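You operate a simulated robot arm through the tools that you are given. There is no shell and no other tool.

The job below is to be done with a simulated robot arm. You get a single attempt, and the scene is never put back.

Task
Test the blue-banded handset on the tester, sort it and switch off.
Fine: switch the tester on first; clamp the handset, press test once; from 70 dB it goes on the GOOD side of the tray beside the tester, else on FAULT; leave the clamp open. Where these are worked on the way, their far stop is far enough and under half their travel is too little: yellow clamp.

The check looks at the end state, three seconds after you hand in, the way a careful person would. Anything else that was tipped, shoved, dropped, spilled or broken makes it a failure.

Robot
A 6-joint arm with a two-finger gripper, fixed in place. Base frame: the origin is on the floor under the middle of its stand, x ahead of it, y to its left, z up. Readings come in cm, degrees, newtons and seconds.
With the tool pointing down near the work surface it reaches from about 44 to 82 cm from the base axis. Its first joint turns from -166.0 to 166.0 degrees. Payload 1.66 kg.
Tool frame: the origin (TCP) lies between the finger pads and is the grasp point; the fingertips stand 1.6 cm ahead of it; z points along the fingers, y is the line along which they close. The gripper opens to 11.1 cm; its body begins 10.4 cm behind the TCP.
Orientation is that of the tool frame in the base frame, as [roll, pitch, yaw] about the fixed x, y, z axes, in that order (R = Rz(yaw) Ry(pitch) Rx(roll)). With the fingers straight down and closing along the base's y, the tool's x points along the base's -x, its y along +y and its z along -z.

Tools
- The arm moves only by the tool step_arm. Its argument "plan" is a list that holds one entry, the list of rows, each a list of 7 numbers: the shift along the tool's x, y, z in units of 500 mm (1.0 is 500 mm), then the turn, a rotation vector about the tool's x, y, z in units of 120 degrees (1.0 is 120 degrees), then the gripper command, from -1 (fully open) to 1 (shut), values between in proportion. In form: [[[tx, ty, tz, wx, wy, wz, claw], ...]]. A call has 1 to 20 rows; each row is the pose to reach, as a shift and turn from the pose commanded when the call began, along the tool's axes at that moment. A call with a number of a shift or a turn outside -1 to 1 is refused whole. Rows are played at 5 a second. More than 5 cm and 8.6 degrees between two rows, or a gripper value outside its range, and nothing of the call is played. A pose out of reach is approached as far as the arm can. The call stops where the force on the tool passes 40 N (or 10 N more than at its start, if that is more) or the arm is blocked; 0.2 s more then pass. The fingers move at their own pace (about 16.98 cm/s each) and stop on an object; they squeeze with about 32 N. The grip force told is the motor's: it shows also when the fingers shut on nothing. Time passes only in rows, and 0.2 s behind the last, so rows that repeat a pose let the fingers close. The reply holds the time, the measured pose of the TCP, the force on the tool along the base axes, the opening and the grip force, in the units named above and with some noise, with the torque about the TCP (base axes, N m) and any sound that the robot's microphone picked up.
- Cameras (640 x 400 px; columns grow to the right, rows downward): "scene" is fixed at [4.76, -64.49, 140.1]; the picture's right is [0.86, -0.50, 0.00], its down [-0.17, -0.30, -0.94] and it looks along [0.47, 0.81, -0.34] (base axes); focal length 345 px, centre (320, 200). "wrist" rides on the gripper at [7, 1.4, -14.3] in the tool frame; the picture's right is [-0.19, 0.98, 0.00], its down [-0.87, -0.17, -0.47] and it looks along [-0.46, -0.09, 0.88] (tool axes); focal length 230 px, centre (320, 200). There is no depth. A picture from a camera that has moved, and an enlarged one, comes with that camera's place and axes in the base frame and with its lens. The place of the scene camera against the robot may be out by one fixed shift of up to 1.8 cm in any direction.
- snapshot(camera): a new picture of that camera. No time passes.
- raise_lower(by): moves the trunk up (or, below 0, down) by that many cm; the arm rides with it, the base frame stays. It gives what a move gives, with no picture.
- inspect(camera, box): a new picture of the part [left, top, right, bottom] of that camera's present view, enlarged. No time passes.
- sign_off(): hands the job in; it is judged then, once.

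Places have to be worked out from the pictures, the camera data and where the tool is seen. Open the gripper and draw the arm clear of the work before you hand the job in, unless the task says otherwise.

The tools are called after ">>>" by a JSON object that holds its "fn" and its "kwargs". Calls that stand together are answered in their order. step_arm: Moves the arm, as the interface text tells. Its arguments: {"type":"object","properties":{"plan":{"type":"array","items":{"type":"array","items":{"type":"array","items":{"type":"number"}}}}},"required":["plan"]} The other tools are called the same way: raise_lower (by) moves the trunk up or down; snapshot (camera) takes a picture; inspect (camera, box) takes an enlarged picture of a part of a camera's view; sign_off () hands the job in.

At the start:

```text
t: 0.0
tool_pos: [38.74, 16.22, 115.58]
tool_rot: [-180.0, 0.0, -180.0]
wrist_force: [-0.1, 0.6, 0.9]
wrist_torque: [0.0, 0.01, 0.02]
gripper_width: 11.12
gripper_force: 0.1
trunk travel left (down, up): [-15.0, 44.0]
```

scene: 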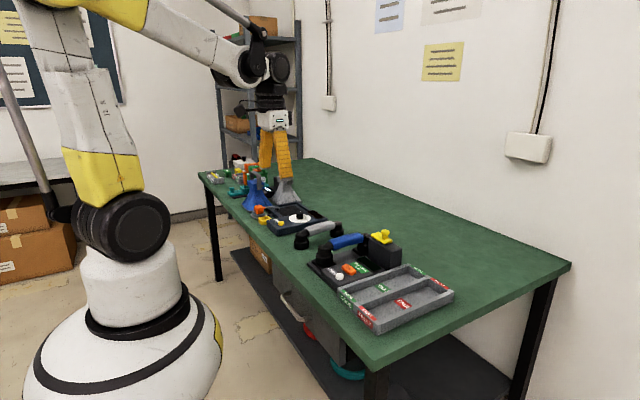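
wrist: 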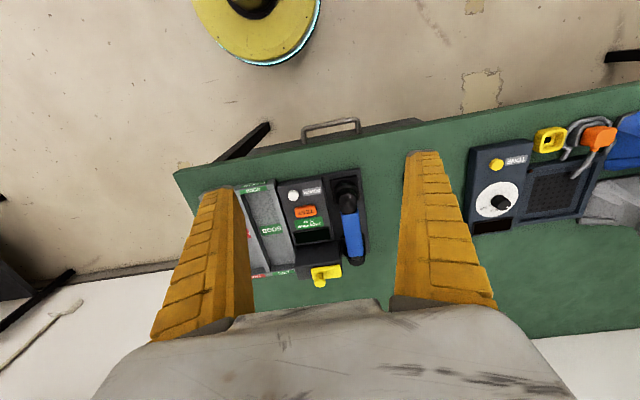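

I start by looking closer at the tester area with both cameras before moving anything.

>>> {"fn": "inspect", "kwargs": {"camera": "scene", "box": [280, 200, 480, 340]}}

>>> {"fn": "inspect", "kwargs": {"camera": "wrist", "box": [220, 140, 420, 300]}}

>>> {"fn": "inspect", "kwargs": {"camera": "scene", "box": [200, 140, 340, 240]}}

```text
2.86 times, centred on (380, 270) of scene
camera zoom: at [4.76, -64.49, 140.1], right [0.86, -0.5, 0.0], down [-0.17, -0.3, -0.94], along [0.47, 0.81, -0.34], focal length 984 px, centre (149, 0)
```

zoom: 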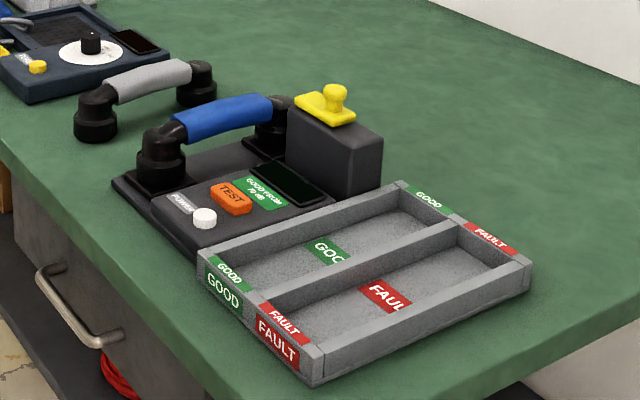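

```text
2.50 times, centred on (320, 220) of wrist
camera zoom: at [31.78, 17.69, 129.88], right [0.19, 0.98, 0.0], down [0.87, -0.17, 0.47], along [0.46, -0.09, -0.88], focal length 575 px, centre (320, 150)
```

zoom: 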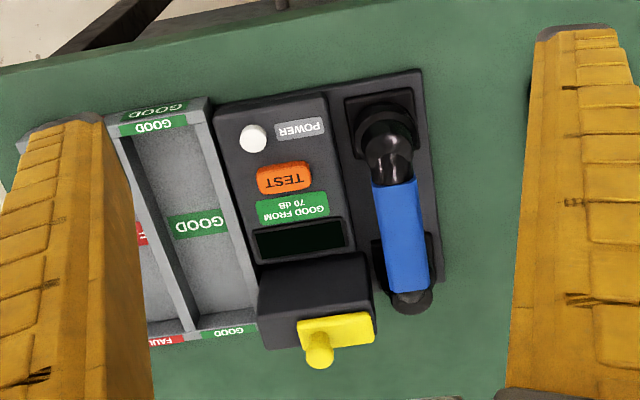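

```text
4.00 times, centred on (270, 190) of scene
camera zoom: at [4.76, -64.49, 140.1], right [0.86, -0.5, 0.0], down [-0.17, -0.3, -0.94], along [0.47, 0.81, -0.34], focal length 1378 px, centre (520, 240)
```

zoom: 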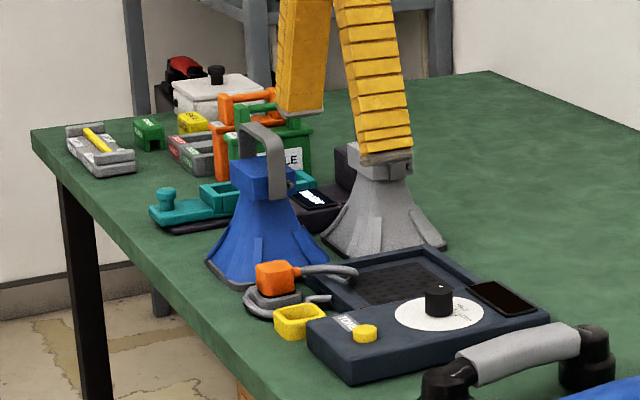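

The TEST button triangulates to about (57.6, 9.3, 85). I move the open gripper a little closer and above the tester for a better wrist view; nothing is within reach of the fingers at z≈105.

>>> {"fn": "step_arm", "kwargs": {"plan": [[[-0.03, -0.03, 0.05, 0, 0, 0, -1], [-0.06, -0.06, 0.1, 0, 0, 0, -1], [-0.09, -0.09, 0.15, 0, 0, 0, -1], [-0.12, -0.124, 0.2, 0, 0, 0, -1], [-0.12, -0.124, 0.2, 0, 0, 0, -1]]]}}

>>> {"fn": "snapshot", "kwargs": {"camera": "wrist"}}

>>> {"fn": "snapshot", "kwargs": {"camera": "scene"}}

```text
t: 1.2
tool_pos: [44.73, 10.2, 105.66]
tool_rot: [-180.0, 0.0, -180.0]
wrist_force: [-0.1, -0.2, 0.1]
wrist_torque: [-0.01, -0.02, -0.01]
gripper_width: 11.08
gripper_force: 0.0
trunk travel left (down, up): [-15.0, 44.0]
```

```text
taken
camera wrist: at [37.67, 11.51, 119.88], right [0.19, 0.98, 0.0], down [0.87, -0.17, 0.47], along [0.46, -0.09, -0.88], focal length 230 px, centre (320, 200)
```

wrist: 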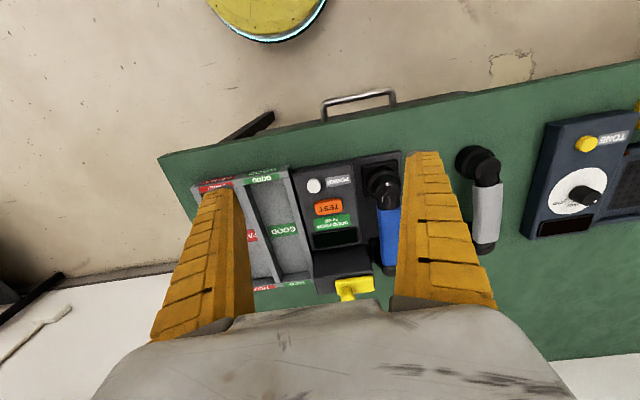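

```text
taken
```

scene: 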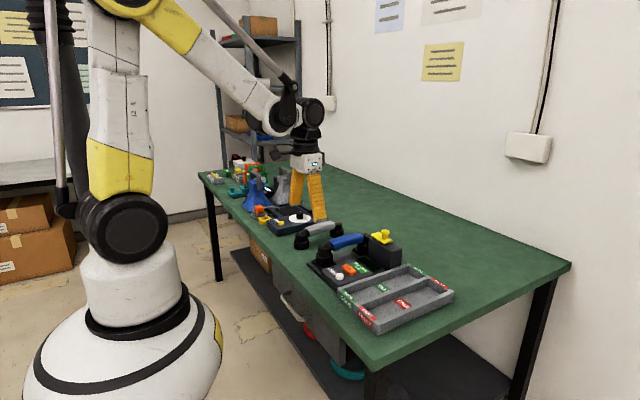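

The view is closer; I zoom in on the tester and the tray in the wrist view, and on the clamp in the scene view.

>>> {"fn": "inspect", "kwargs": {"camera": "wrist", "box": [230, 150, 420, 310]}}

>>> {"fn": "inspect", "kwargs": {"camera": "scene", "box": [300, 220, 410, 290]}}

```text
2.50 times, centred on (325, 230) of wrist
camera zoom: at [37.67, 11.51, 119.88], right [0.19, 0.98, 0.0], down [0.87, -0.17, 0.47], along [0.46, -0.09, -0.88], focal length 575 px, centre (308, 125)
```

zoom: 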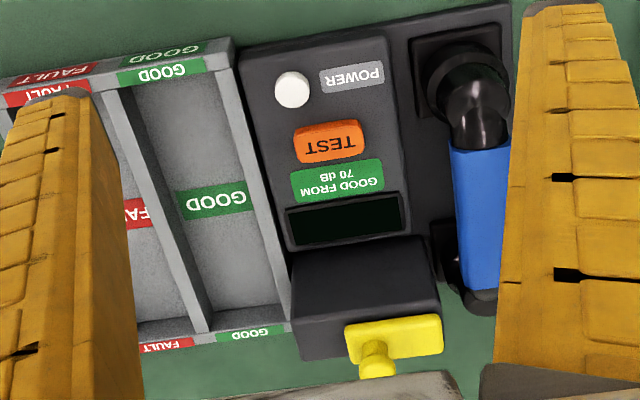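

```text
5.71 times, centred on (355, 255) of scene
camera zoom: at [4.76, -64.49, 140.1], right [0.86, -0.5, 0.0], down [-0.17, -0.3, -0.94], along [0.47, 0.81, -0.34], focal length 1969 px, centre (120, -114)
```

zoom: 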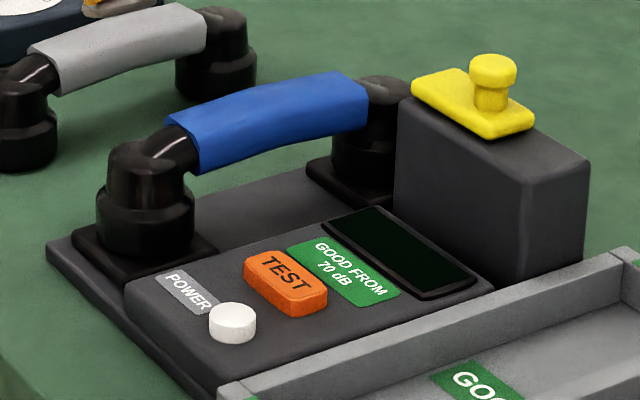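

The tester is nearly aligned with the base axes: TEST ≈ (57.6, 9.2, 84.8), POWER ≈ (53, 7.4, 85), yellow knob ≈ (71, 9.7, 93), table ≈ z 79. I move forward at the same height to see the clamp block and the far tray end better.

>>> {"fn": "step_arm", "kwargs": {"plan": [[[-0.08, -0.01, 0, 0, 0, 0, -1], [-0.16, -0.02, 0, 0, 0, 0, -1], [-0.226, -0.024, 0, 0, 0, 0, -1], [-0.226, -0.024, 0, 0, 0, 0, -1]]]}}

>>> {"fn": "snapshot", "kwargs": {"camera": "wrist"}}

>>> {"fn": "inspect", "kwargs": {"camera": "wrist", "box": [230, 60, 420, 300]}}

```text
t: 2.2
tool_pos: [56.19, 9.12, 105.47]
tool_rot: [179.9, 0.0, -179.9]
wrist_force: [-0.5, -0.5, 0.1]
wrist_torque: [0.01, 0.02, -0.03]
gripper_width: 11.1
gripper_force: 0.1
trunk travel left (down, up): [-15.0, 44.0]
```

```text
taken
camera wrist: at [49.23, 10.43, 119.77], right [0.19, 0.98, 0.0], down [0.87, -0.17, 0.47], along [0.46, -0.09, -0.88], focal length 230 px, centre (320, 200)
```

wrist: 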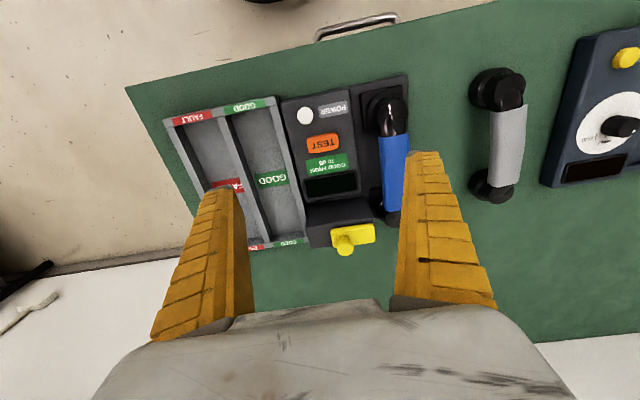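

```text
1.67 times, centred on (325, 180) of wrist
camera zoom: at [49.23, 10.43, 119.77], right [0.19, 0.98, 0.0], down [0.87, -0.17, 0.47], along [0.46, -0.09, -0.88], focal length 384 px, centre (312, 233)
```

zoom: 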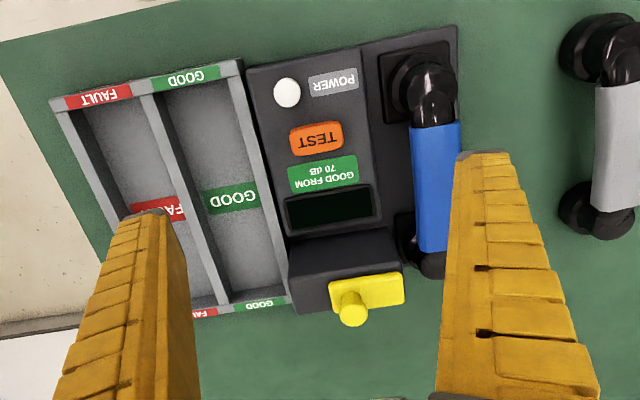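

The clamp plate and knob are now clear: the knob sits on the plate's -y end, and the plate points toward the handset (+y), so it should slide in +y. I take two laterally displaced views to triangulate heights well.

>>> {"fn": "step_arm", "kwargs": {"plan": [[[-0.03, 0.06, 0, 0, 0, 0, -1], [-0.06, 0.12, 0, 0, 0, 0, -1], [-0.08, 0.18, 0, 0, 0, 0, -1], [-0.08, 0.18, 0, 0, 0, 0, -1]]]}}

>>> {"fn": "inspect", "kwargs": {"camera": "wrist", "box": [210, 60, 410, 300]}}

>>> {"fn": "step_arm", "kwargs": {"plan": [[[0, -0.06, 0, 0, 0, 0, -1], [0, -0.14, 0, 0, 0, 0, -1], [0, -0.22, 0, 0, 0, 0, -1], [0, -0.3, 0, 0, 0, 0, -1], [0, -0.3, 0, 0, 0, 0, -1]]]}}

>>> {"fn": "inspect", "kwargs": {"camera": "wrist", "box": [210, 60, 410, 300]}}

```text
t: 3.2
tool_pos: [59.91, 17.94, 105.47]
tool_rot: [-179.9, 0.0, 179.9]
wrist_force: [-0.1, 1.3, 0.3]
wrist_torque: [-0.04, 0.0, -0.01]
gripper_width: 11.07
gripper_force: 0.1
trunk travel left (down, up): [-15.0, 44.0]
```

```text
1.67 times, centred on (310, 180) of wrist
camera zoom: at [53.05, 19.37, 119.79], right [0.19, 0.98, 0.0], down [0.87, -0.17, 0.47], along [0.46, -0.09, -0.88], focal length 384 px, centre (337, 233)
```

zoom: 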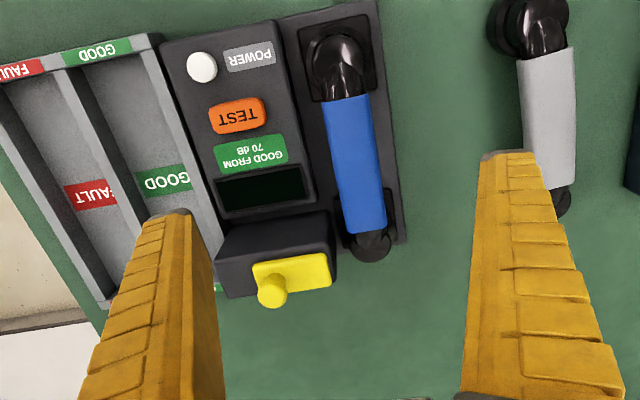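

```text
t: 4.4
tool_pos: [60.16, 2.92, 105.69]
tool_rot: [180.0, 0.0, -179.9]
wrist_force: [-0.5, -0.3, -0.1]
wrist_torque: [0.01, -0.01, 0.02]
gripper_width: 11.08
gripper_force: 0.1
trunk travel left (down, up): [-15.0, 44.0]
```

```text
1.67 times, centred on (310, 180) of wrist
camera zoom: at [53.19, 4.29, 119.96], right [0.19, 0.98, 0.0], down [0.87, -0.17, 0.47], along [0.46, -0.09, -0.88], focal length 384 px, centre (337, 233)
```

zoom: 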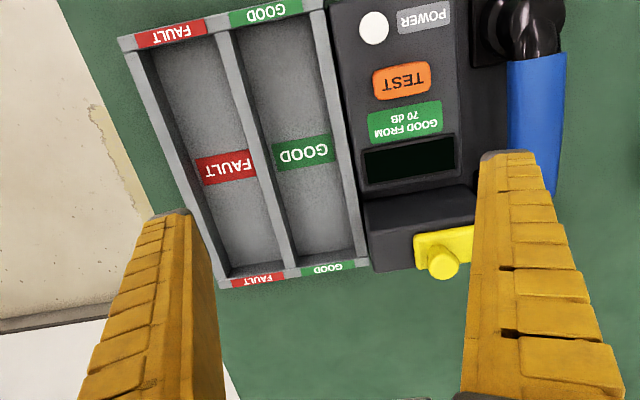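

Triangulated from the two side views: POWER ≈ (53.5, 7.3, 84), TEST ≈ (58.2, 9.15, 84), knob top ≈ (72, 9.7, 92.5), plate y 7.9–14.8 at z≈89.6, handset band x 58–70 at y≈19, z≈86.5, tray GOOD centre ≈ (63.6, -1.4), FAULT ≈ (63.8, -9.8). I close the gripper and hover above POWER at z≈93 to check alignment.

>>> {"fn": "step_arm", "kwargs": {"plan": [[[0.04, 0.03, 0.06, 0, 0, 0, 1], [0.08, 0.06, 0.12, 0, 0, 0, 1], [0.12, 0.08, 0.18, 0, 0, 0, 1], [0.13, 0.086, 0.25, 0, 0, 0, 1], [0.13, 0.086, 0.25, 0, 0, 0, 1]]]}}

>>> {"fn": "snapshot", "kwargs": {"camera": "wrist"}}

>>> {"fn": "inspect", "kwargs": {"camera": "scene", "box": [290, 180, 450, 300]}}

```text
t: 5.6
tool_pos: [53.68, 7.36, 93.08]
tool_rot: [-180.0, 0.0, -180.0]
wrist_force: [-0.5, -0.3, -0.4]
wrist_torque: [-0.01, 0.02, 0.01]
gripper_width: 0.0
gripper_force: 28.4
trunk travel left (down, up): [-15.0, 44.0]
```

```text
taken
camera wrist: at [46.72, 8.74, 107.36], right [0.19, 0.98, 0.0], down [0.87, -0.17, 0.47], along [0.46, -0.09, -0.88], focal length 230 px, centre (320, 200)
```

wrist: 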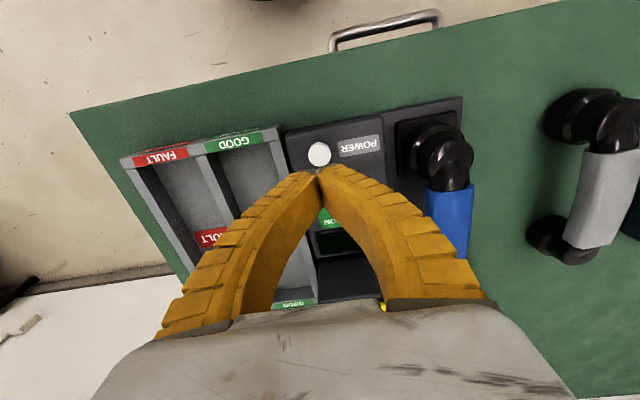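

```text
3.33 times, centred on (370, 240) of scene
camera zoom: at [4.76, -64.49, 140.1], right [0.86, -0.5, 0.0], down [-0.17, -0.3, -0.94], along [0.47, 0.81, -0.34], focal length 1148 px, centre (153, 67)
```

zoom: 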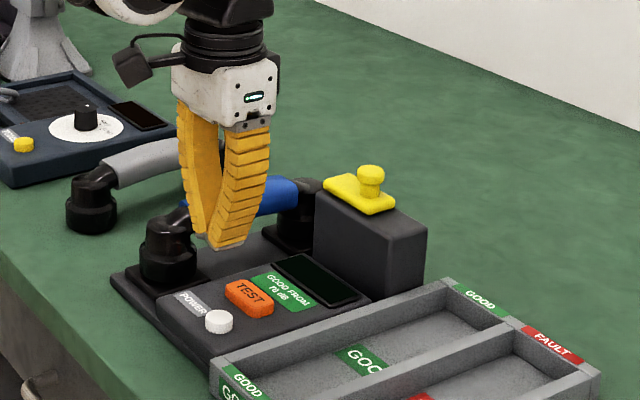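

The fingertips are right over POWER in plan view (button at ≈(53.6, 7.3)). I descend to just above its cap, then go on in small steps, watching force and sound.

>>> {"fn": "step_arm", "kwargs": {"plan": [[[0, 0, 0.06, 0, 0, 0, 1], [0, 0, 0.11, 0, 0, 0, 1], [0, 0, 0.125, 0, 0, 0, 1], [0, 0, 0.132, 0, 0, 0, 1], [0, 0, 0.138, 0, 0, 0, 1], [0, 0, 0.138, 0, 0, 0, 1]]]}}

>>> {"fn": "inspect", "kwargs": {"camera": "scene", "box": [290, 180, 450, 300]}}

>>> {"fn": "snapshot", "kwargs": {"camera": "wrist"}}

```text
t: 7.0
tool_pos: [53.63, 7.3, 86.08]
tool_rot: [-180.0, 0.0, -180.0]
wrist_force: [-0.5, -0.8, 0.1]
wrist_torque: [-0.03, -0.01, -0.01]
gripper_width: 0.0
gripper_force: 28.6
trunk travel left (down, up): [-15.0, 44.0]
```

```text
3.33 times, centred on (370, 240) of scene
camera zoom: at [4.76, -64.49, 140.1], right [0.86, -0.5, 0.0], down [-0.17, -0.3, -0.94], along [0.47, 0.81, -0.34], focal length 1148 px, centre (153, 67)
```

zoom: 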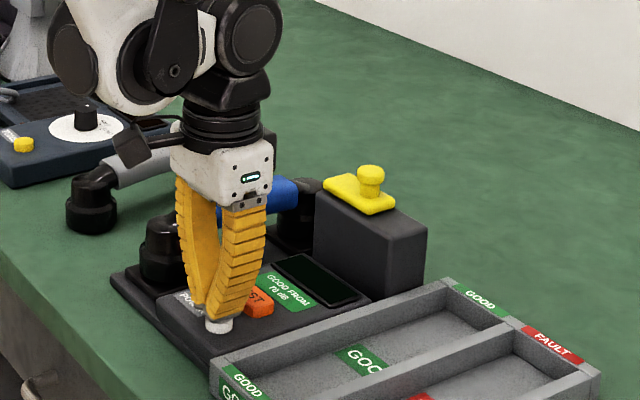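

```text
taken
camera wrist: at [46.63, 8.72, 100.47], right [0.19, 0.98, 0.0], down [0.87, -0.17, 0.47], along [0.46, -0.09, -0.88], focal length 230 px, centre (320, 200)
```

wrist: 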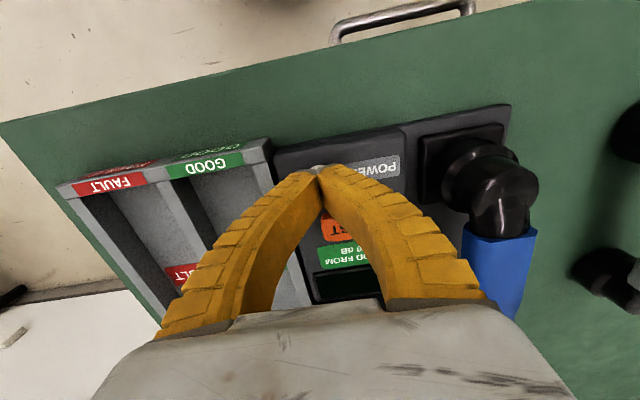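

Tips are just above the button at z≈84.5, still no force. I continue down 0.6 cm in fine steps.

>>> {"fn": "step_arm", "kwargs": {"plan": [[[0, 0, 0.002, 0, 0, 0, 1], [0, 0, 0.004, 0, 0, 0, 1], [0, 0, 0.006, 0, 0, 0, 1], [0, 0, 0.008, 0, 0, 0, 1], [0, 0, 0.01, 0, 0, 0, 1], [0, 0, 0.012, 0, 0, 0, 1]]]}}

>>> {"fn": "inspect", "kwargs": {"camera": "scene", "box": [310, 220, 400, 290]}}

```text
t: 8.4
tool_pos: [53.59, 7.18, 85.65]
tool_rot: [180.0, 0.0, -179.9]
wrist_force: [-0.2, 0.6, -0.6]
wrist_torque: [0.0, -0.04, 0.0]
gripper_width: 0.01
gripper_force: 29.1
trunk travel left (down, up): [-15.0, 44.0]
```

```text
5.71 times, centred on (355, 255) of scene
camera zoom: at [4.76, -64.49, 140.1], right [0.86, -0.5, 0.0], down [-0.17, -0.3, -0.94], along [0.47, 0.81, -0.34], focal length 1969 px, centre (120, -114)
```

zoom: 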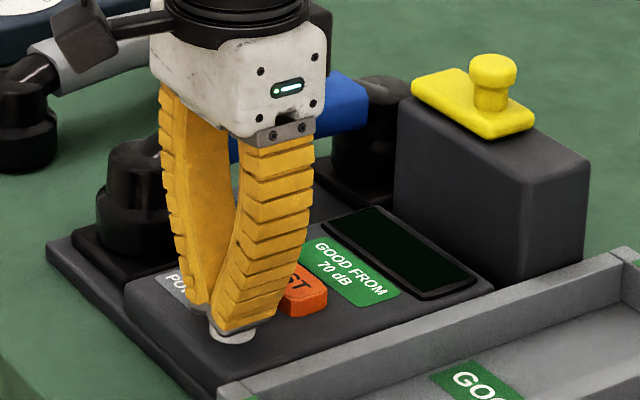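

Still no contact force at tip z≈84.05. I keep going down in fine steps.

>>> {"fn": "step_arm", "kwargs": {"plan": [[[0, 0, 0.002, 0, 0, 0, 1], [0, 0, 0.004, 0, 0, 0, 1], [0, 0, 0.006, 0, 0, 0, 1], [0, 0, 0.008, 0, 0, 0, 1]]]}}

>>> {"fn": "inspect", "kwargs": {"camera": "scene", "box": [310, 220, 400, 290]}}

```text
t: 9.4
tool_pos: [53.64, 7.17, 85.3]
tool_rot: [179.9, -0.1, 180.0]
wrist_force: [0.7, 0.1, 1.4]
wrist_torque: [-0.03, 0.01, 0.04]
gripper_width: 0.61
gripper_force: 29.0
trunk travel left (down, up): [-15.0, 44.0]
```

```text
5.71 times, centred on (355, 255) of scene
camera zoom: at [4.76, -64.49, 140.1], right [0.86, -0.5, 0.0], down [-0.17, -0.3, -0.94], along [0.47, 0.81, -0.34], focal length 1969 px, centre (120, -114)
```

zoom: 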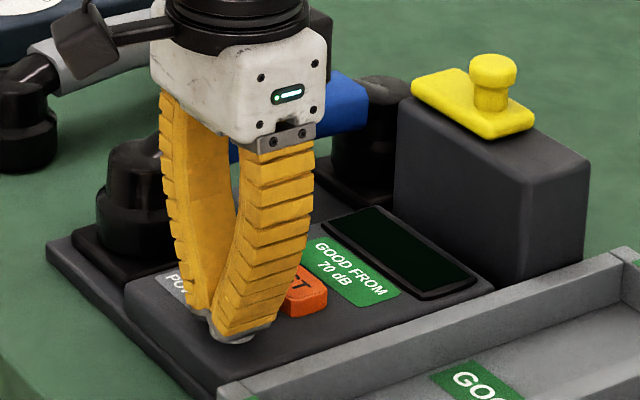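

A first light contact (1.4 N, fingers nudged to 0.6 cm). I push on in fine steps to work the button.

>>> {"fn": "step_arm", "kwargs": {"plan": [[[0, 0, 0.002, 0, 0, 0, 1], [0, 0, 0.004, 0, 0, 0, 1], [0, 0, 0.006, 0, 0, 0, 1]]]}}

>>> {"fn": "inspect", "kwargs": {"camera": "scene", "box": [310, 220, 400, 290]}}

>>> {"fn": "inspect", "kwargs": {"camera": "wrist", "box": [240, 120, 400, 320]}}

```text
t: 10.2
tool_pos: [53.53, 7.16, 84.93]
tool_rot: [179.9, 0.0, -179.9]
wrist_force: [-1.8, -0.7, 1.8]
wrist_torque: [0.01, 0.03, 0.02]
gripper_width: 0.6
gripper_force: 28.9
trunk travel left (down, up): [-15.0, 44.0]
heard: click
```

```text
5.71 times, centred on (355, 255) of scene
camera zoom: at [4.76, -64.49, 140.1], right [0.86, -0.5, 0.0], down [-0.17, -0.3, -0.94], along [0.47, 0.81, -0.34], focal length 1969 px, centre (120, -114)
```

zoom: 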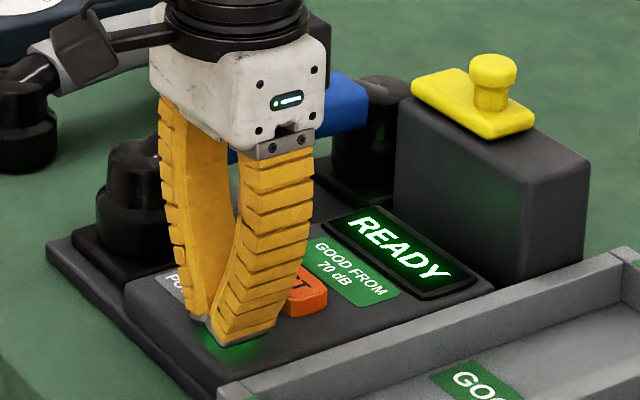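

```text
2.00 times, centred on (320, 220) of wrist
camera zoom: at [46.6, 8.59, 99.23], right [0.19, 0.98, 0.0], down [0.87, -0.17, 0.47], along [0.46, -0.09, -0.88], focal length 460 px, centre (320, 160)
```

zoom: 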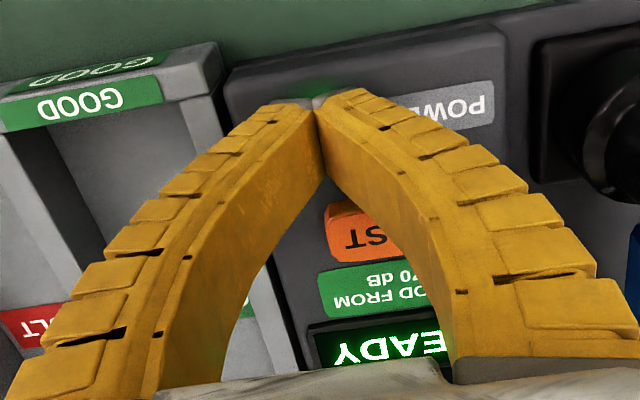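

The tester clicked on and shows READY. I lift straight up, clear of the button.

>>> {"fn": "step_arm", "kwargs": {"plan": [[[0, 0, -0.02, 0, 0, 0, 1], [0, 0, -0.06, 0, 0, 0, 1], [0, 0, -0.12, 0, 0, 0, 1], [0, 0, -0.2, 0, 0, 0, 1], [0, 0, -0.24, 0, 0, 0, 1], [0, 0, -0.24, 0, 0, 0, 1]]]}}

>>> {"fn": "inspect", "kwargs": {"camera": "scene", "box": [290, 180, 450, 300]}}

```text
t: 11.6
tool_pos: [53.61, 7.07, 96.95]
tool_rot: [180.0, 0.1, -180.0]
wrist_force: [-0.5, 0.7, -0.6]
wrist_torque: [-0.03, -0.01, 0.01]
gripper_width: 0.0
gripper_force: 28.7
trunk travel left (down, up): [-15.0, 44.0]
```

```text
3.33 times, centred on (370, 240) of scene
camera zoom: at [4.76, -64.49, 140.1], right [0.86, -0.5, 0.0], down [-0.17, -0.3, -0.94], along [0.47, 0.81, -0.34], focal length 1148 px, centre (153, 67)
```

zoom: 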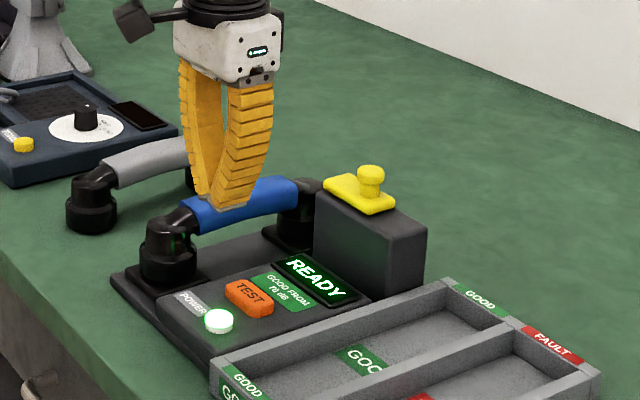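

Power lamp and READY display are lit. Now I carry the gripper, opened to about 6 cm, over the clamp knob at (72.1, 9.7), staying above it.

>>> {"fn": "step_arm", "kwargs": {"plan": [[[-0.06, 0.01, -0.03, 0, 0, 0, -0.08], [-0.14, 0.02, -0.04, 0, 0, 0, -0.08], [-0.22, 0.03, -0.04, 0, 0, 0, -0.08], [-0.3, 0.04, -0.04, 0, 0, 0, -0.08], [-0.371, 0.048, -0.04, 0, 0, 0, -0.08], [-0.371, 0.048, -0.04, 0, 0, 0, -0.08]]]}}

>>> {"fn": "inspect", "kwargs": {"camera": "scene", "box": [310, 170, 430, 270]}}

>>> {"fn": "snapshot", "kwargs": {"camera": "wrist"}}

```text
t: 13.0
tool_pos: [72.11, 9.61, 98.74]
tool_rot: [180.0, 0.0, -180.0]
wrist_force: [0.1, -0.6, -0.6]
wrist_torque: [-0.01, -0.03, -0.02]
gripper_width: 6.21
gripper_force: 1.2
trunk travel left (down, up): [-15.0, 44.0]
```

```text
4.00 times, centred on (370, 220) of scene
camera zoom: at [4.76, -64.49, 140.1], right [0.86, -0.5, 0.0], down [-0.17, -0.3, -0.94], along [0.47, 0.81, -0.34], focal length 1378 px, centre (120, 120)
```

zoom: 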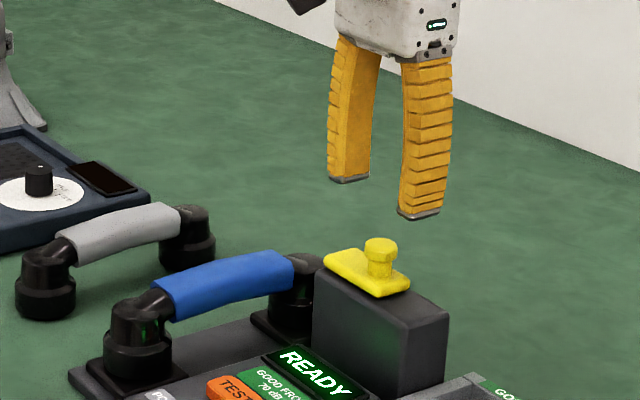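

```text
taken
camera wrist: at [65.04, 10.99, 113.0], right [0.19, 0.98, 0.0], down [0.87, -0.17, 0.47], along [0.46, -0.09, -0.88], focal length 230 px, centre (320, 200)
```

wrist: 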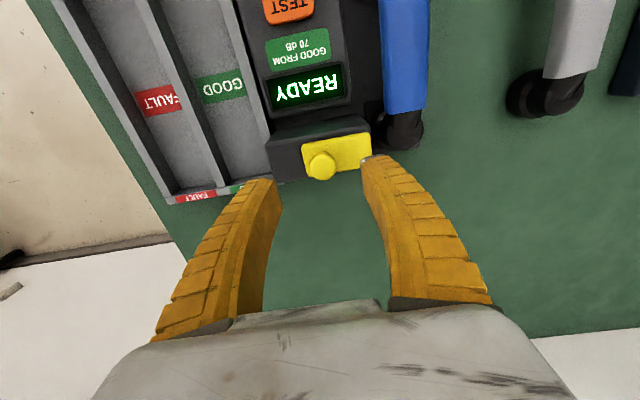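

Knob from this view ≈ (72.3, 9.65, 92.5), well centred between the fingers. I lower until the tips are at z≈91, around the knob head, and look.

>>> {"fn": "step_arm", "kwargs": {"plan": [[[-0.004, 0, 0.06, 0, 0, 0, -0.08], [-0.004, 0, 0.1, 0, 0, 0, -0.08], [-0.004, 0, 0.123, 0, 0, 0, -0.08], [-0.004, 0, 0.123, 0, 0, 0, -0.08]]]}}

>>> {"fn": "inspect", "kwargs": {"camera": "scene", "box": [330, 200, 430, 270]}}

>>> {"fn": "inspect", "kwargs": {"camera": "wrist", "box": [240, 100, 400, 240]}}

```text
t: 14.0
tool_pos: [72.22, 9.44, 92.74]
tool_rot: [180.0, 0.1, -179.9]
wrist_force: [0.2, -0.2, -0.8]
wrist_torque: [-0.01, 0.02, -0.01]
gripper_width: 6.2
gripper_force: 1.6
trunk travel left (down, up): [-15.0, 44.0]
```

```text
5.71 times, centred on (380, 235) of scene
camera zoom: at [4.76, -64.49, 140.1], right [0.86, -0.5, 0.0], down [-0.17, -0.3, -0.94], along [0.47, 0.81, -0.34], focal length 1969 px, centre (-23, 0)
```

zoom: 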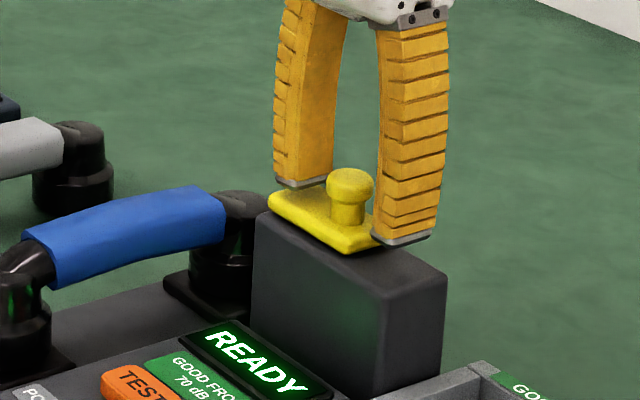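

```text
2.86 times, centred on (320, 170) of wrist
camera zoom: at [65.3, 10.84, 106.97], right [0.19, 0.98, 0.0], down [0.87, -0.17, 0.47], along [0.46, -0.09, -0.88], focal length 657 px, centre (320, 286)
```

zoom: 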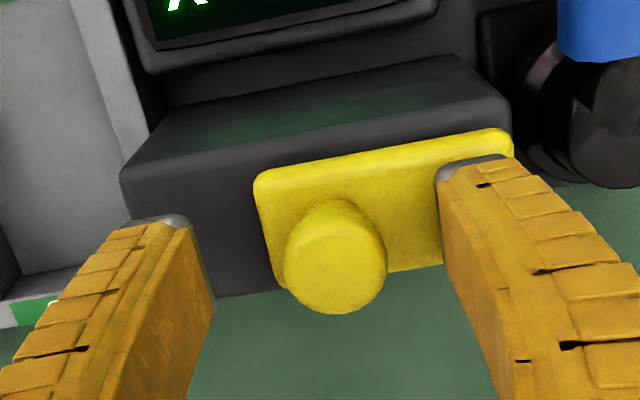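

The knob (head ≈ 2.5 cm wide at y≈9.8) sits between the fingers. I lower 0.6 cm more, shift 0.2 cm toward it and close on the knob.

>>> {"fn": "step_arm", "kwargs": {"plan": [[[0, 0.004, 0.006, 0, 0, 0, -0.08], [0, 0.005, 0.012, 0, 0, 0, -0.08], [0, 0.005, 0.012, 0, 0, 0, 0.3], [0, 0.005, 0.012, 0, 0, 0, 1], [0, 0.005, 0.012, 0, 0, 0, 1], [0, 0.005, 0.012, 0, 0, 0, 1]]]}}

>>> {"fn": "inspect", "kwargs": {"camera": "scene", "box": [330, 200, 430, 270]}}

```text
t: 15.4
tool_pos: [72.28, 9.92, 92.14]
tool_rot: [180.0, 0.0, 179.9]
wrist_force: [-3.2, -0.3, -4.9]
wrist_torque: [-0.01, 0.09, -0.02]
gripper_width: 2.03
gripper_force: 33.9
trunk travel left (down, up): [-15.0, 44.0]
```

```text
5.71 times, centred on (380, 235) of scene
camera zoom: at [4.76, -64.49, 140.1], right [0.86, -0.5, 0.0], down [-0.17, -0.3, -0.94], along [0.47, 0.81, -0.34], focal length 1969 px, centre (-23, 0)
```

zoom: 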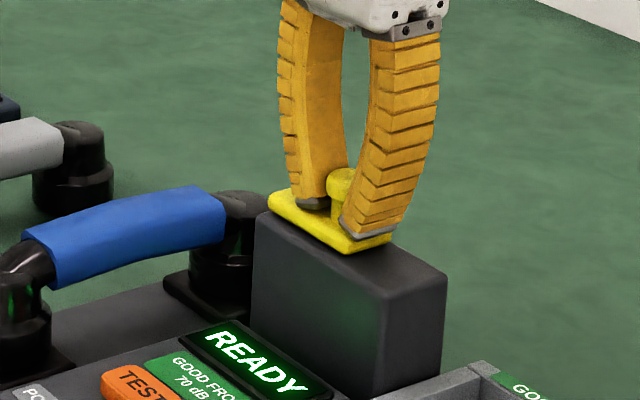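

Gripped (2.0 cm). Now I slide the clamp slowly toward +y (the handset) by 2 cm and watch force and picture.

>>> {"fn": "step_arm", "kwargs": {"plan": [[[0, 0.008, 0, 0, 0, 0, 1], [0, 0.016, 0, 0, 0, 0, 1], [0, 0.024, 0, 0, 0, 0, 1], [0, 0.032, 0, 0, 0, 0, 1], [0, 0.04, 0, 0, 0, 0, 1]]]}}

>>> {"fn": "inspect", "kwargs": {"camera": "scene", "box": [330, 200, 430, 270]}}

```text
t: 16.6
tool_pos: [72.33, 11.98, 92.14]
tool_rot: [-179.9, 0.0, -179.9]
wrist_force: [-12.7, 0.8, -15.5]
wrist_torque: [0.0, -0.11, 0.0]
gripper_width: 1.86
gripper_force: 33.2
trunk travel left (down, up): [-15.0, 44.0]
```

```text
5.71 times, centred on (380, 235) of scene
camera zoom: at [4.76, -64.49, 140.1], right [0.86, -0.5, 0.0], down [-0.17, -0.3, -0.94], along [0.47, 0.81, -0.34], focal length 1969 px, centre (-23, 0)
```

zoom: 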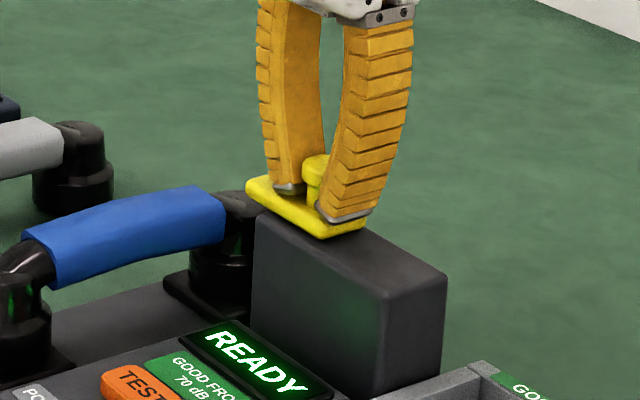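

The clamp plate follows, but the tight grip builds side forces (x −13, z −16 N). I loosen the fingers to about 3.2 cm so they only straddle the knob, then check.

>>> {"fn": "step_arm", "kwargs": {"plan": [[[0, 0, 0, 0, 0, 0, 0.42], [0, 0, 0, 0, 0, 0, 0.42]]]}}

>>> {"fn": "inspect", "kwargs": {"camera": "scene", "box": [330, 200, 430, 270]}}

>>> {"fn": "inspect", "kwargs": {"camera": "wrist", "box": [240, 100, 400, 240]}}

```text
t: 17.2
tool_pos: [72.31, 12.01, 92.15]
tool_rot: [-179.9, -0.1, 180.0]
wrist_force: [0.0, 0.0, 0.4]
wrist_torque: [0.01, -0.02, -0.03]
gripper_width: 3.48
gripper_force: 2.2
trunk travel left (down, up): [-15.0, 44.0]
```

```text
5.71 times, centred on (380, 235) of scene
camera zoom: at [4.76, -64.49, 140.1], right [0.86, -0.5, 0.0], down [-0.17, -0.3, -0.94], along [0.47, 0.81, -0.34], focal length 1969 px, centre (-23, 0)
```

zoom: 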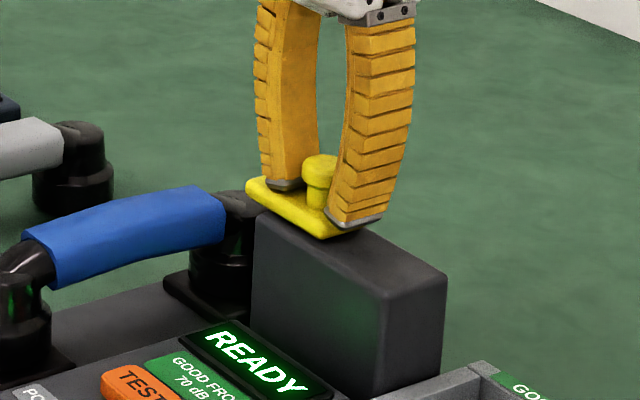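

```text
2.86 times, centred on (320, 170) of wrist
camera zoom: at [65.36, 13.26, 106.43], right [0.19, 0.98, 0.0], down [0.87, -0.17, 0.47], along [0.46, -0.09, -0.88], focal length 657 px, centre (320, 286)
```

zoom: 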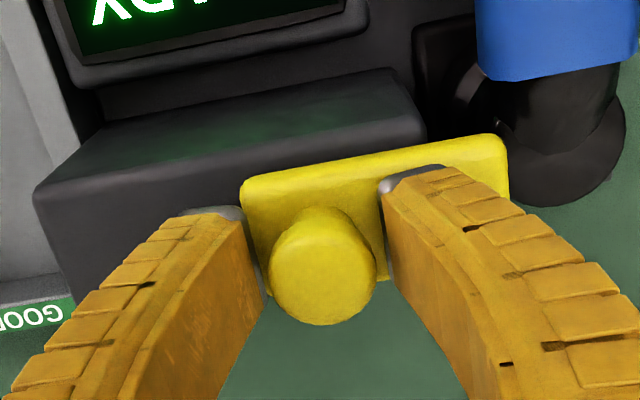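

Loosened, forces are zero and the clamp stays where it was pushed (knob y≈11.9). I keep pushing +y with the rear finger up to the far stop, in 0.4 cm rows.

>>> {"fn": "step_arm", "kwargs": {"plan": [[[0, 0.008, 0, 0, 0, 0, 0.42], [0, 0.016, 0, 0, 0, 0, 0.42], [0, 0.024, 0, 0, 0, 0, 0.42], [0, 0.032, 0, 0, 0, 0, 0.42], [0, 0.04, 0, 0, 0, 0, 0.42], [0, 0.048, 0, 0, 0, 0, 0.42]]]}}

>>> {"fn": "inspect", "kwargs": {"camera": "scene", "box": [330, 200, 430, 270]}}

>>> {"fn": "inspect", "kwargs": {"camera": "wrist", "box": [240, 100, 400, 240]}}

```text
t: 18.6
tool_pos: [72.16, 14.25, 92.13]
tool_rot: [180.0, 0.0, -179.9]
wrist_force: [0.8, -0.3, -0.6]
wrist_torque: [0.01, 0.0, 0.01]
gripper_width: 3.54
gripper_force: 2.0
trunk travel left (down, up): [-15.0, 44.0]
```

```text
5.71 times, centred on (380, 235) of scene
camera zoom: at [4.76, -64.49, 140.1], right [0.86, -0.5, 0.0], down [-0.17, -0.3, -0.94], along [0.47, 0.81, -0.34], focal length 1969 px, centre (-23, 0)
```

zoom: 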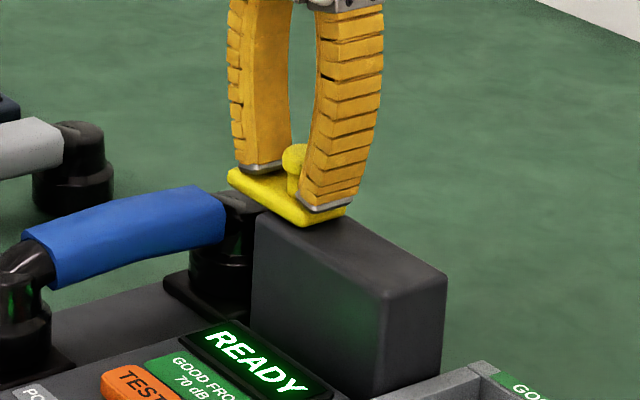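

```text
2.86 times, centred on (320, 170) of wrist
camera zoom: at [65.31, 15.7, 106.44], right [0.19, 0.98, 0.0], down [0.87, -0.17, 0.47], along [0.46, -0.09, -0.88], focal length 657 px, centre (320, 286)
```

zoom: 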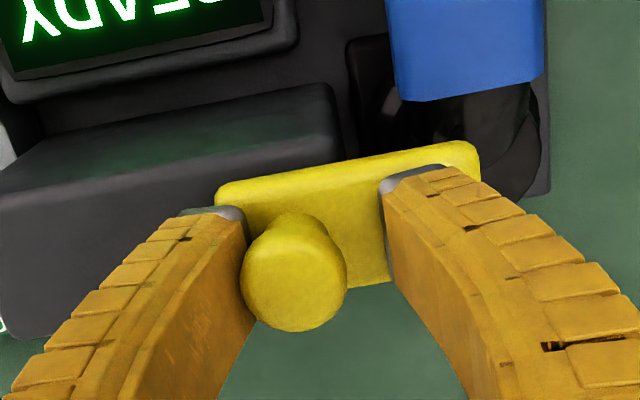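

The plate now reaches over the handset's rear capsule (knob y≈13.7), still sliding freely. I continue until the far stop is felt.

>>> {"fn": "step_arm", "kwargs": {"plan": [[[0, 0.006, 0, 0, 0, 0, 0.42], [0, 0.012, 0, 0, 0, 0, 0.42], [0, 0.018, 0, 0, 0, 0, 0.42], [0, 0.024, 0, 0, 0, 0, 0.42], [0, 0.03, 0, 0, 0, 0, 0.42]]]}}

>>> {"fn": "inspect", "kwargs": {"camera": "scene", "box": [330, 200, 430, 270]}}

>>> {"fn": "inspect", "kwargs": {"camera": "wrist", "box": [240, 100, 400, 240]}}

```text
t: 19.8
tool_pos: [72.26, 15.78, 92.16]
tool_rot: [-179.9, 0.0, -180.0]
wrist_force: [0.1, -6.3, -1.3]
wrist_torque: [-0.01, -0.06, -0.09]
gripper_width: 3.91
gripper_force: 4.9
trunk travel left (down, up): [-15.0, 44.0]
```

```text
5.71 times, centred on (380, 235) of scene
camera zoom: at [4.76, -64.49, 140.1], right [0.86, -0.5, 0.0], down [-0.17, -0.3, -0.94], along [0.47, 0.81, -0.34], focal length 1969 px, centre (-23, 0)
```

zoom: 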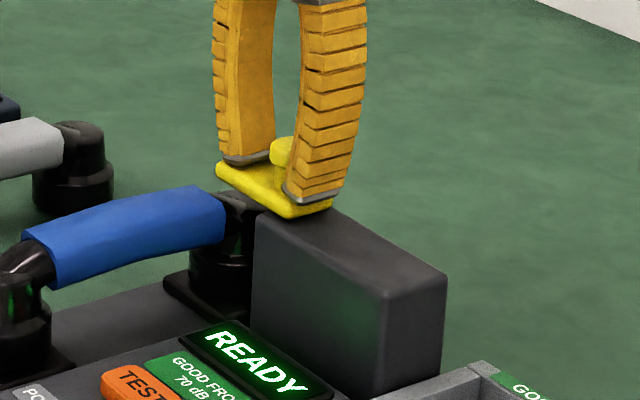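

```text
2.86 times, centred on (320, 170) of wrist
camera zoom: at [65.3, 17.07, 106.43], right [0.19, 0.98, 0.0], down [0.87, -0.17, 0.47], along [0.46, -0.09, -0.88], focal length 657 px, centre (320, 286)
```

zoom: 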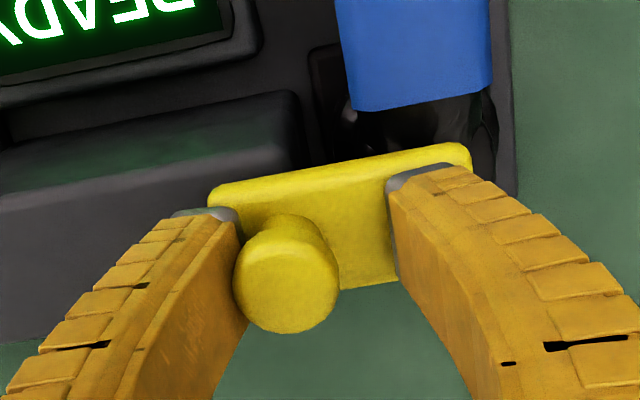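

The knob has stopped at y≈14.9 (5.2 cm of travel) and the push now meets −6 N: the far stop is reached, with the plate over the capsule. I back off a little in −y, open slightly, and lift away.

>>> {"fn": "step_arm", "kwargs": {"plan": [[[0, -0.008, 0, 0, 0, 0, 0.42], [0, -0.012, 0, 0, 0, 0, 0.2], [0, -0.012, -0.02, 0, 0, 0, 0.1], [0, -0.012, -0.06, 0, 0, 0, 0.1], [0, -0.012, -0.12, 0, 0, 0, 0.1], [0, -0.012, -0.16, 0, 0, 0, 0.1], [0, -0.012, -0.16, 0, 0, 0, 0.1]]]}}

>>> {"fn": "inspect", "kwargs": {"camera": "scene", "box": [300, 180, 440, 280]}}

>>> {"fn": "snapshot", "kwargs": {"camera": "wrist"}}

```text
t: 21.4
tool_pos: [72.18, 15.25, 99.99]
tool_rot: [-180.0, 0.0, -180.0]
wrist_force: [-0.6, 0.3, -0.5]
wrist_torque: [0.03, 0.01, -0.02]
gripper_width: 5.23
gripper_force: 1.5
trunk travel left (down, up): [-15.0, 44.0]
```

```text
4.00 times, centred on (370, 230) of scene
camera zoom: at [4.76, -64.49, 140.1], right [0.86, -0.5, 0.0], down [-0.17, -0.3, -0.94], along [0.47, 0.81, -0.34], focal length 1378 px, centre (120, 80)
```

zoom: 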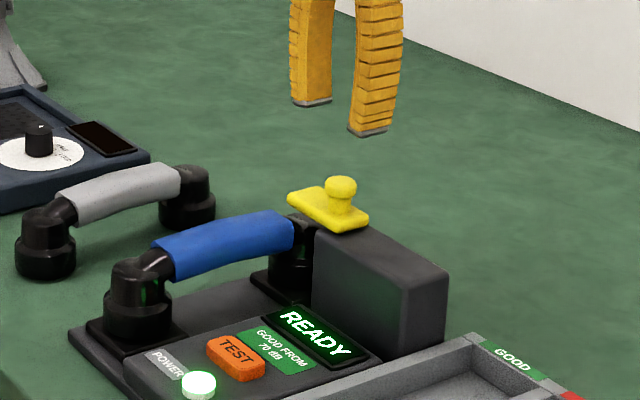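

```text
taken
camera wrist: at [65.22, 16.63, 114.27], right [0.19, 0.98, 0.0], down [0.87, -0.17, 0.47], along [0.46, -0.09, -0.88], focal length 230 px, centre (320, 200)
```

wrist: 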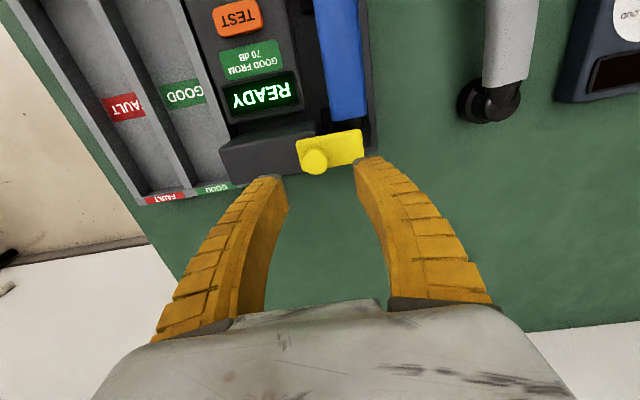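

The clamp plate stays over the rear capsule. Now I go to hover above TEST at about (58.2, 9.15) with the gripper shut.

>>> {"fn": "step_arm", "kwargs": {"plan": [[[0.07, -0.03, 0.0, 0, 0, 0, 1], [0.14, -0.06, 0.02, 0, 0, 0, 1], [0.21, -0.09, 0.05, 0, 0, 0, 1], [0.282, -0.121, 0.1, 0, 0, 0, 1], [0.282, -0.121, 0.14, 0, 0, 0, 1], [0.282, -0.121, 0.14, 0, 0, 0, 1]]]}}

>>> {"fn": "inspect", "kwargs": {"camera": "wrist", "box": [240, 100, 400, 240]}}

>>> {"fn": "inspect", "kwargs": {"camera": "scene", "box": [300, 200, 420, 300]}}

```text
t: 22.8
tool_pos: [58.28, 9.02, 92.96]
tool_rot: [-180.0, -0.1, -180.0]
wrist_force: [0.2, 0.1, -0.6]
wrist_torque: [-0.03, -0.01, -0.04]
gripper_width: 0.0
gripper_force: 28.0
trunk travel left (down, up): [-15.0, 44.0]
```

```text
2.86 times, centred on (320, 170) of wrist
camera zoom: at [51.2, 10.39, 107.32], right [0.19, 0.98, 0.0], down [0.87, -0.17, 0.47], along [0.46, -0.09, -0.88], focal length 657 px, centre (320, 286)
```

zoom: 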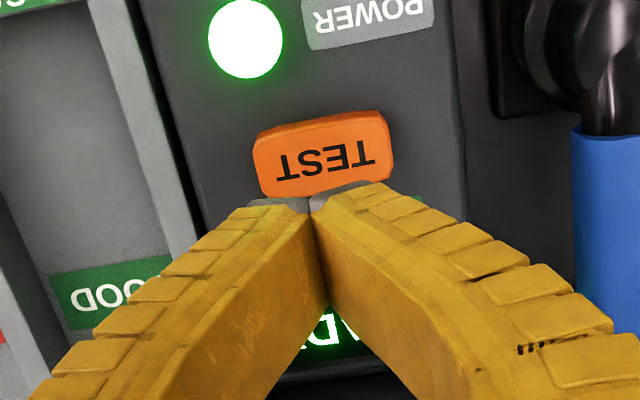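

```text
4.00 times, centred on (360, 250) of scene
camera zoom: at [4.76, -64.49, 140.1], right [0.86, -0.5, 0.0], down [-0.17, -0.3, -0.94], along [0.47, 0.81, -0.34], focal length 1378 px, centre (160, 0)
```

zoom: 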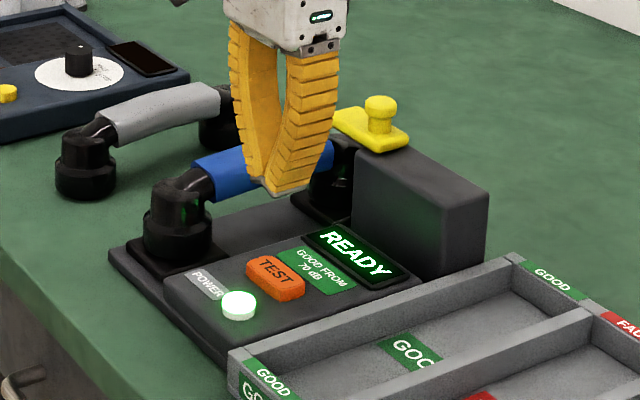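

TEST is at ≈(58.1, 9.2), right below the tips. I descend to just above it, then in fine steps.

>>> {"fn": "step_arm", "kwargs": {"plan": [[[0, 0, 0.06, 0, 0, 0, 1], [0, 0, 0.11, 0, 0, 0, 1], [0, 0, 0.125, 0, 0, 0, 1], [0, 0, 0.133, 0, 0, 0, 1], [0, 0, 0.137, 0, 0, 0, 1], [0, 0, 0.14, 0, 0, 0, 1], [0, 0, 0.142, 0, 0, 0, 1]]]}}

>>> {"fn": "inspect", "kwargs": {"camera": "scene", "box": [310, 220, 400, 290]}}

```text
t: 24.4
tool_pos: [58.27, 9.13, 86.14]
tool_rot: [-179.9, 0.0, -180.0]
wrist_force: [0.0, 0.6, -0.2]
wrist_torque: [-0.01, -0.02, 0.0]
gripper_width: 0.0
gripper_force: 28.5
trunk travel left (down, up): [-15.0, 44.0]
```

```text
5.71 times, centred on (355, 255) of scene
camera zoom: at [4.76, -64.49, 140.1], right [0.86, -0.5, 0.0], down [-0.17, -0.3, -0.94], along [0.47, 0.81, -0.34], focal length 1969 px, centre (120, -114)
```

zoom: 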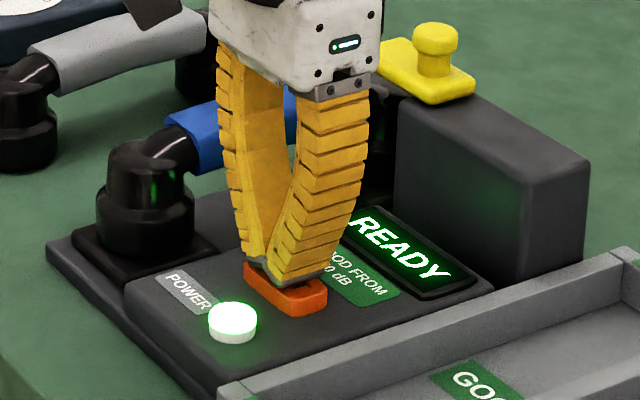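

Tips are just over the TEST key with no force yet. I continue in 1 mm steps until it clicks.

>>> {"fn": "step_arm", "kwargs": {"plan": [[[0, 0, 0.002, 0, 0, 0, 1], [0, 0, 0.004, 0, 0, 0, 1], [0, 0, 0.006, 0, 0, 0, 1], [0, 0, 0.008, 0, 0, 0, 1], [0, 0, 0.01, 0, 0, 0, 1]]]}}

>>> {"fn": "inspect", "kwargs": {"camera": "scene", "box": [310, 220, 400, 290]}}

```text
t: 25.6
tool_pos: [58.08, 9.16, 85.55]
tool_rot: [-180.0, 0.0, -179.9]
wrist_force: [0.3, 0.8, -0.1]
wrist_torque: [-0.02, 0.01, -0.04]
gripper_width: 0.0
gripper_force: 28.8
trunk travel left (down, up): [-15.0, 44.0]
```

```text
5.71 times, centred on (355, 255) of scene
camera zoom: at [4.76, -64.49, 140.1], right [0.86, -0.5, 0.0], down [-0.17, -0.3, -0.94], along [0.47, 0.81, -0.34], focal length 1969 px, centre (120, -114)
```

zoom: 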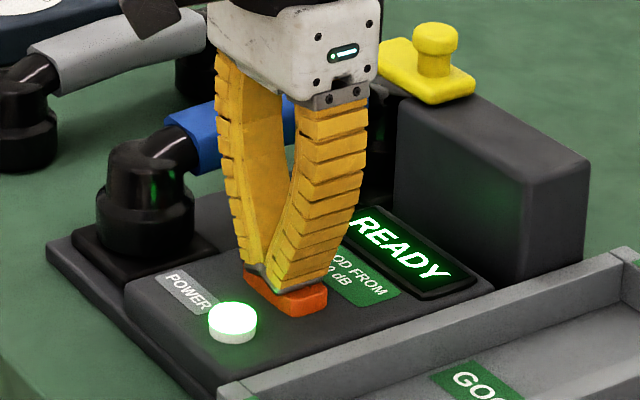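

No click or force yet at tip z≈83.95; I go on down a few more millimetres.

>>> {"fn": "step_arm", "kwargs": {"plan": [[[0, 0, 0.002, 0, 0, 0, 1], [0, 0, 0.004, 0, 0, 0, 1], [0, 0, 0.006, 0, 0, 0, 1], [0, 0, 0.008, 0, 0, 0, 1]]]}}

>>> {"fn": "inspect", "kwargs": {"camera": "scene", "box": [310, 220, 400, 290]}}

```text
t: 26.6
tool_pos: [58.28, 9.11, 85.16]
tool_rot: [-180.0, -0.1, 179.9]
wrist_force: [0.7, 0.5, 0.7]
wrist_torque: [0.0, -0.01, -0.02]
gripper_width: 0.63
gripper_force: 28.7
trunk travel left (down, up): [-15.0, 44.0]
heard: click
```

```text
5.71 times, centred on (355, 255) of scene
camera zoom: at [4.76, -64.49, 140.1], right [0.86, -0.5, 0.0], down [-0.17, -0.3, -0.94], along [0.47, 0.81, -0.34], focal length 1969 px, centre (120, -114)
```

zoom: 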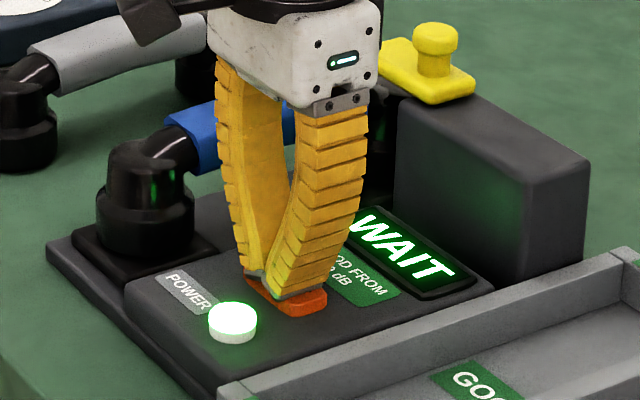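

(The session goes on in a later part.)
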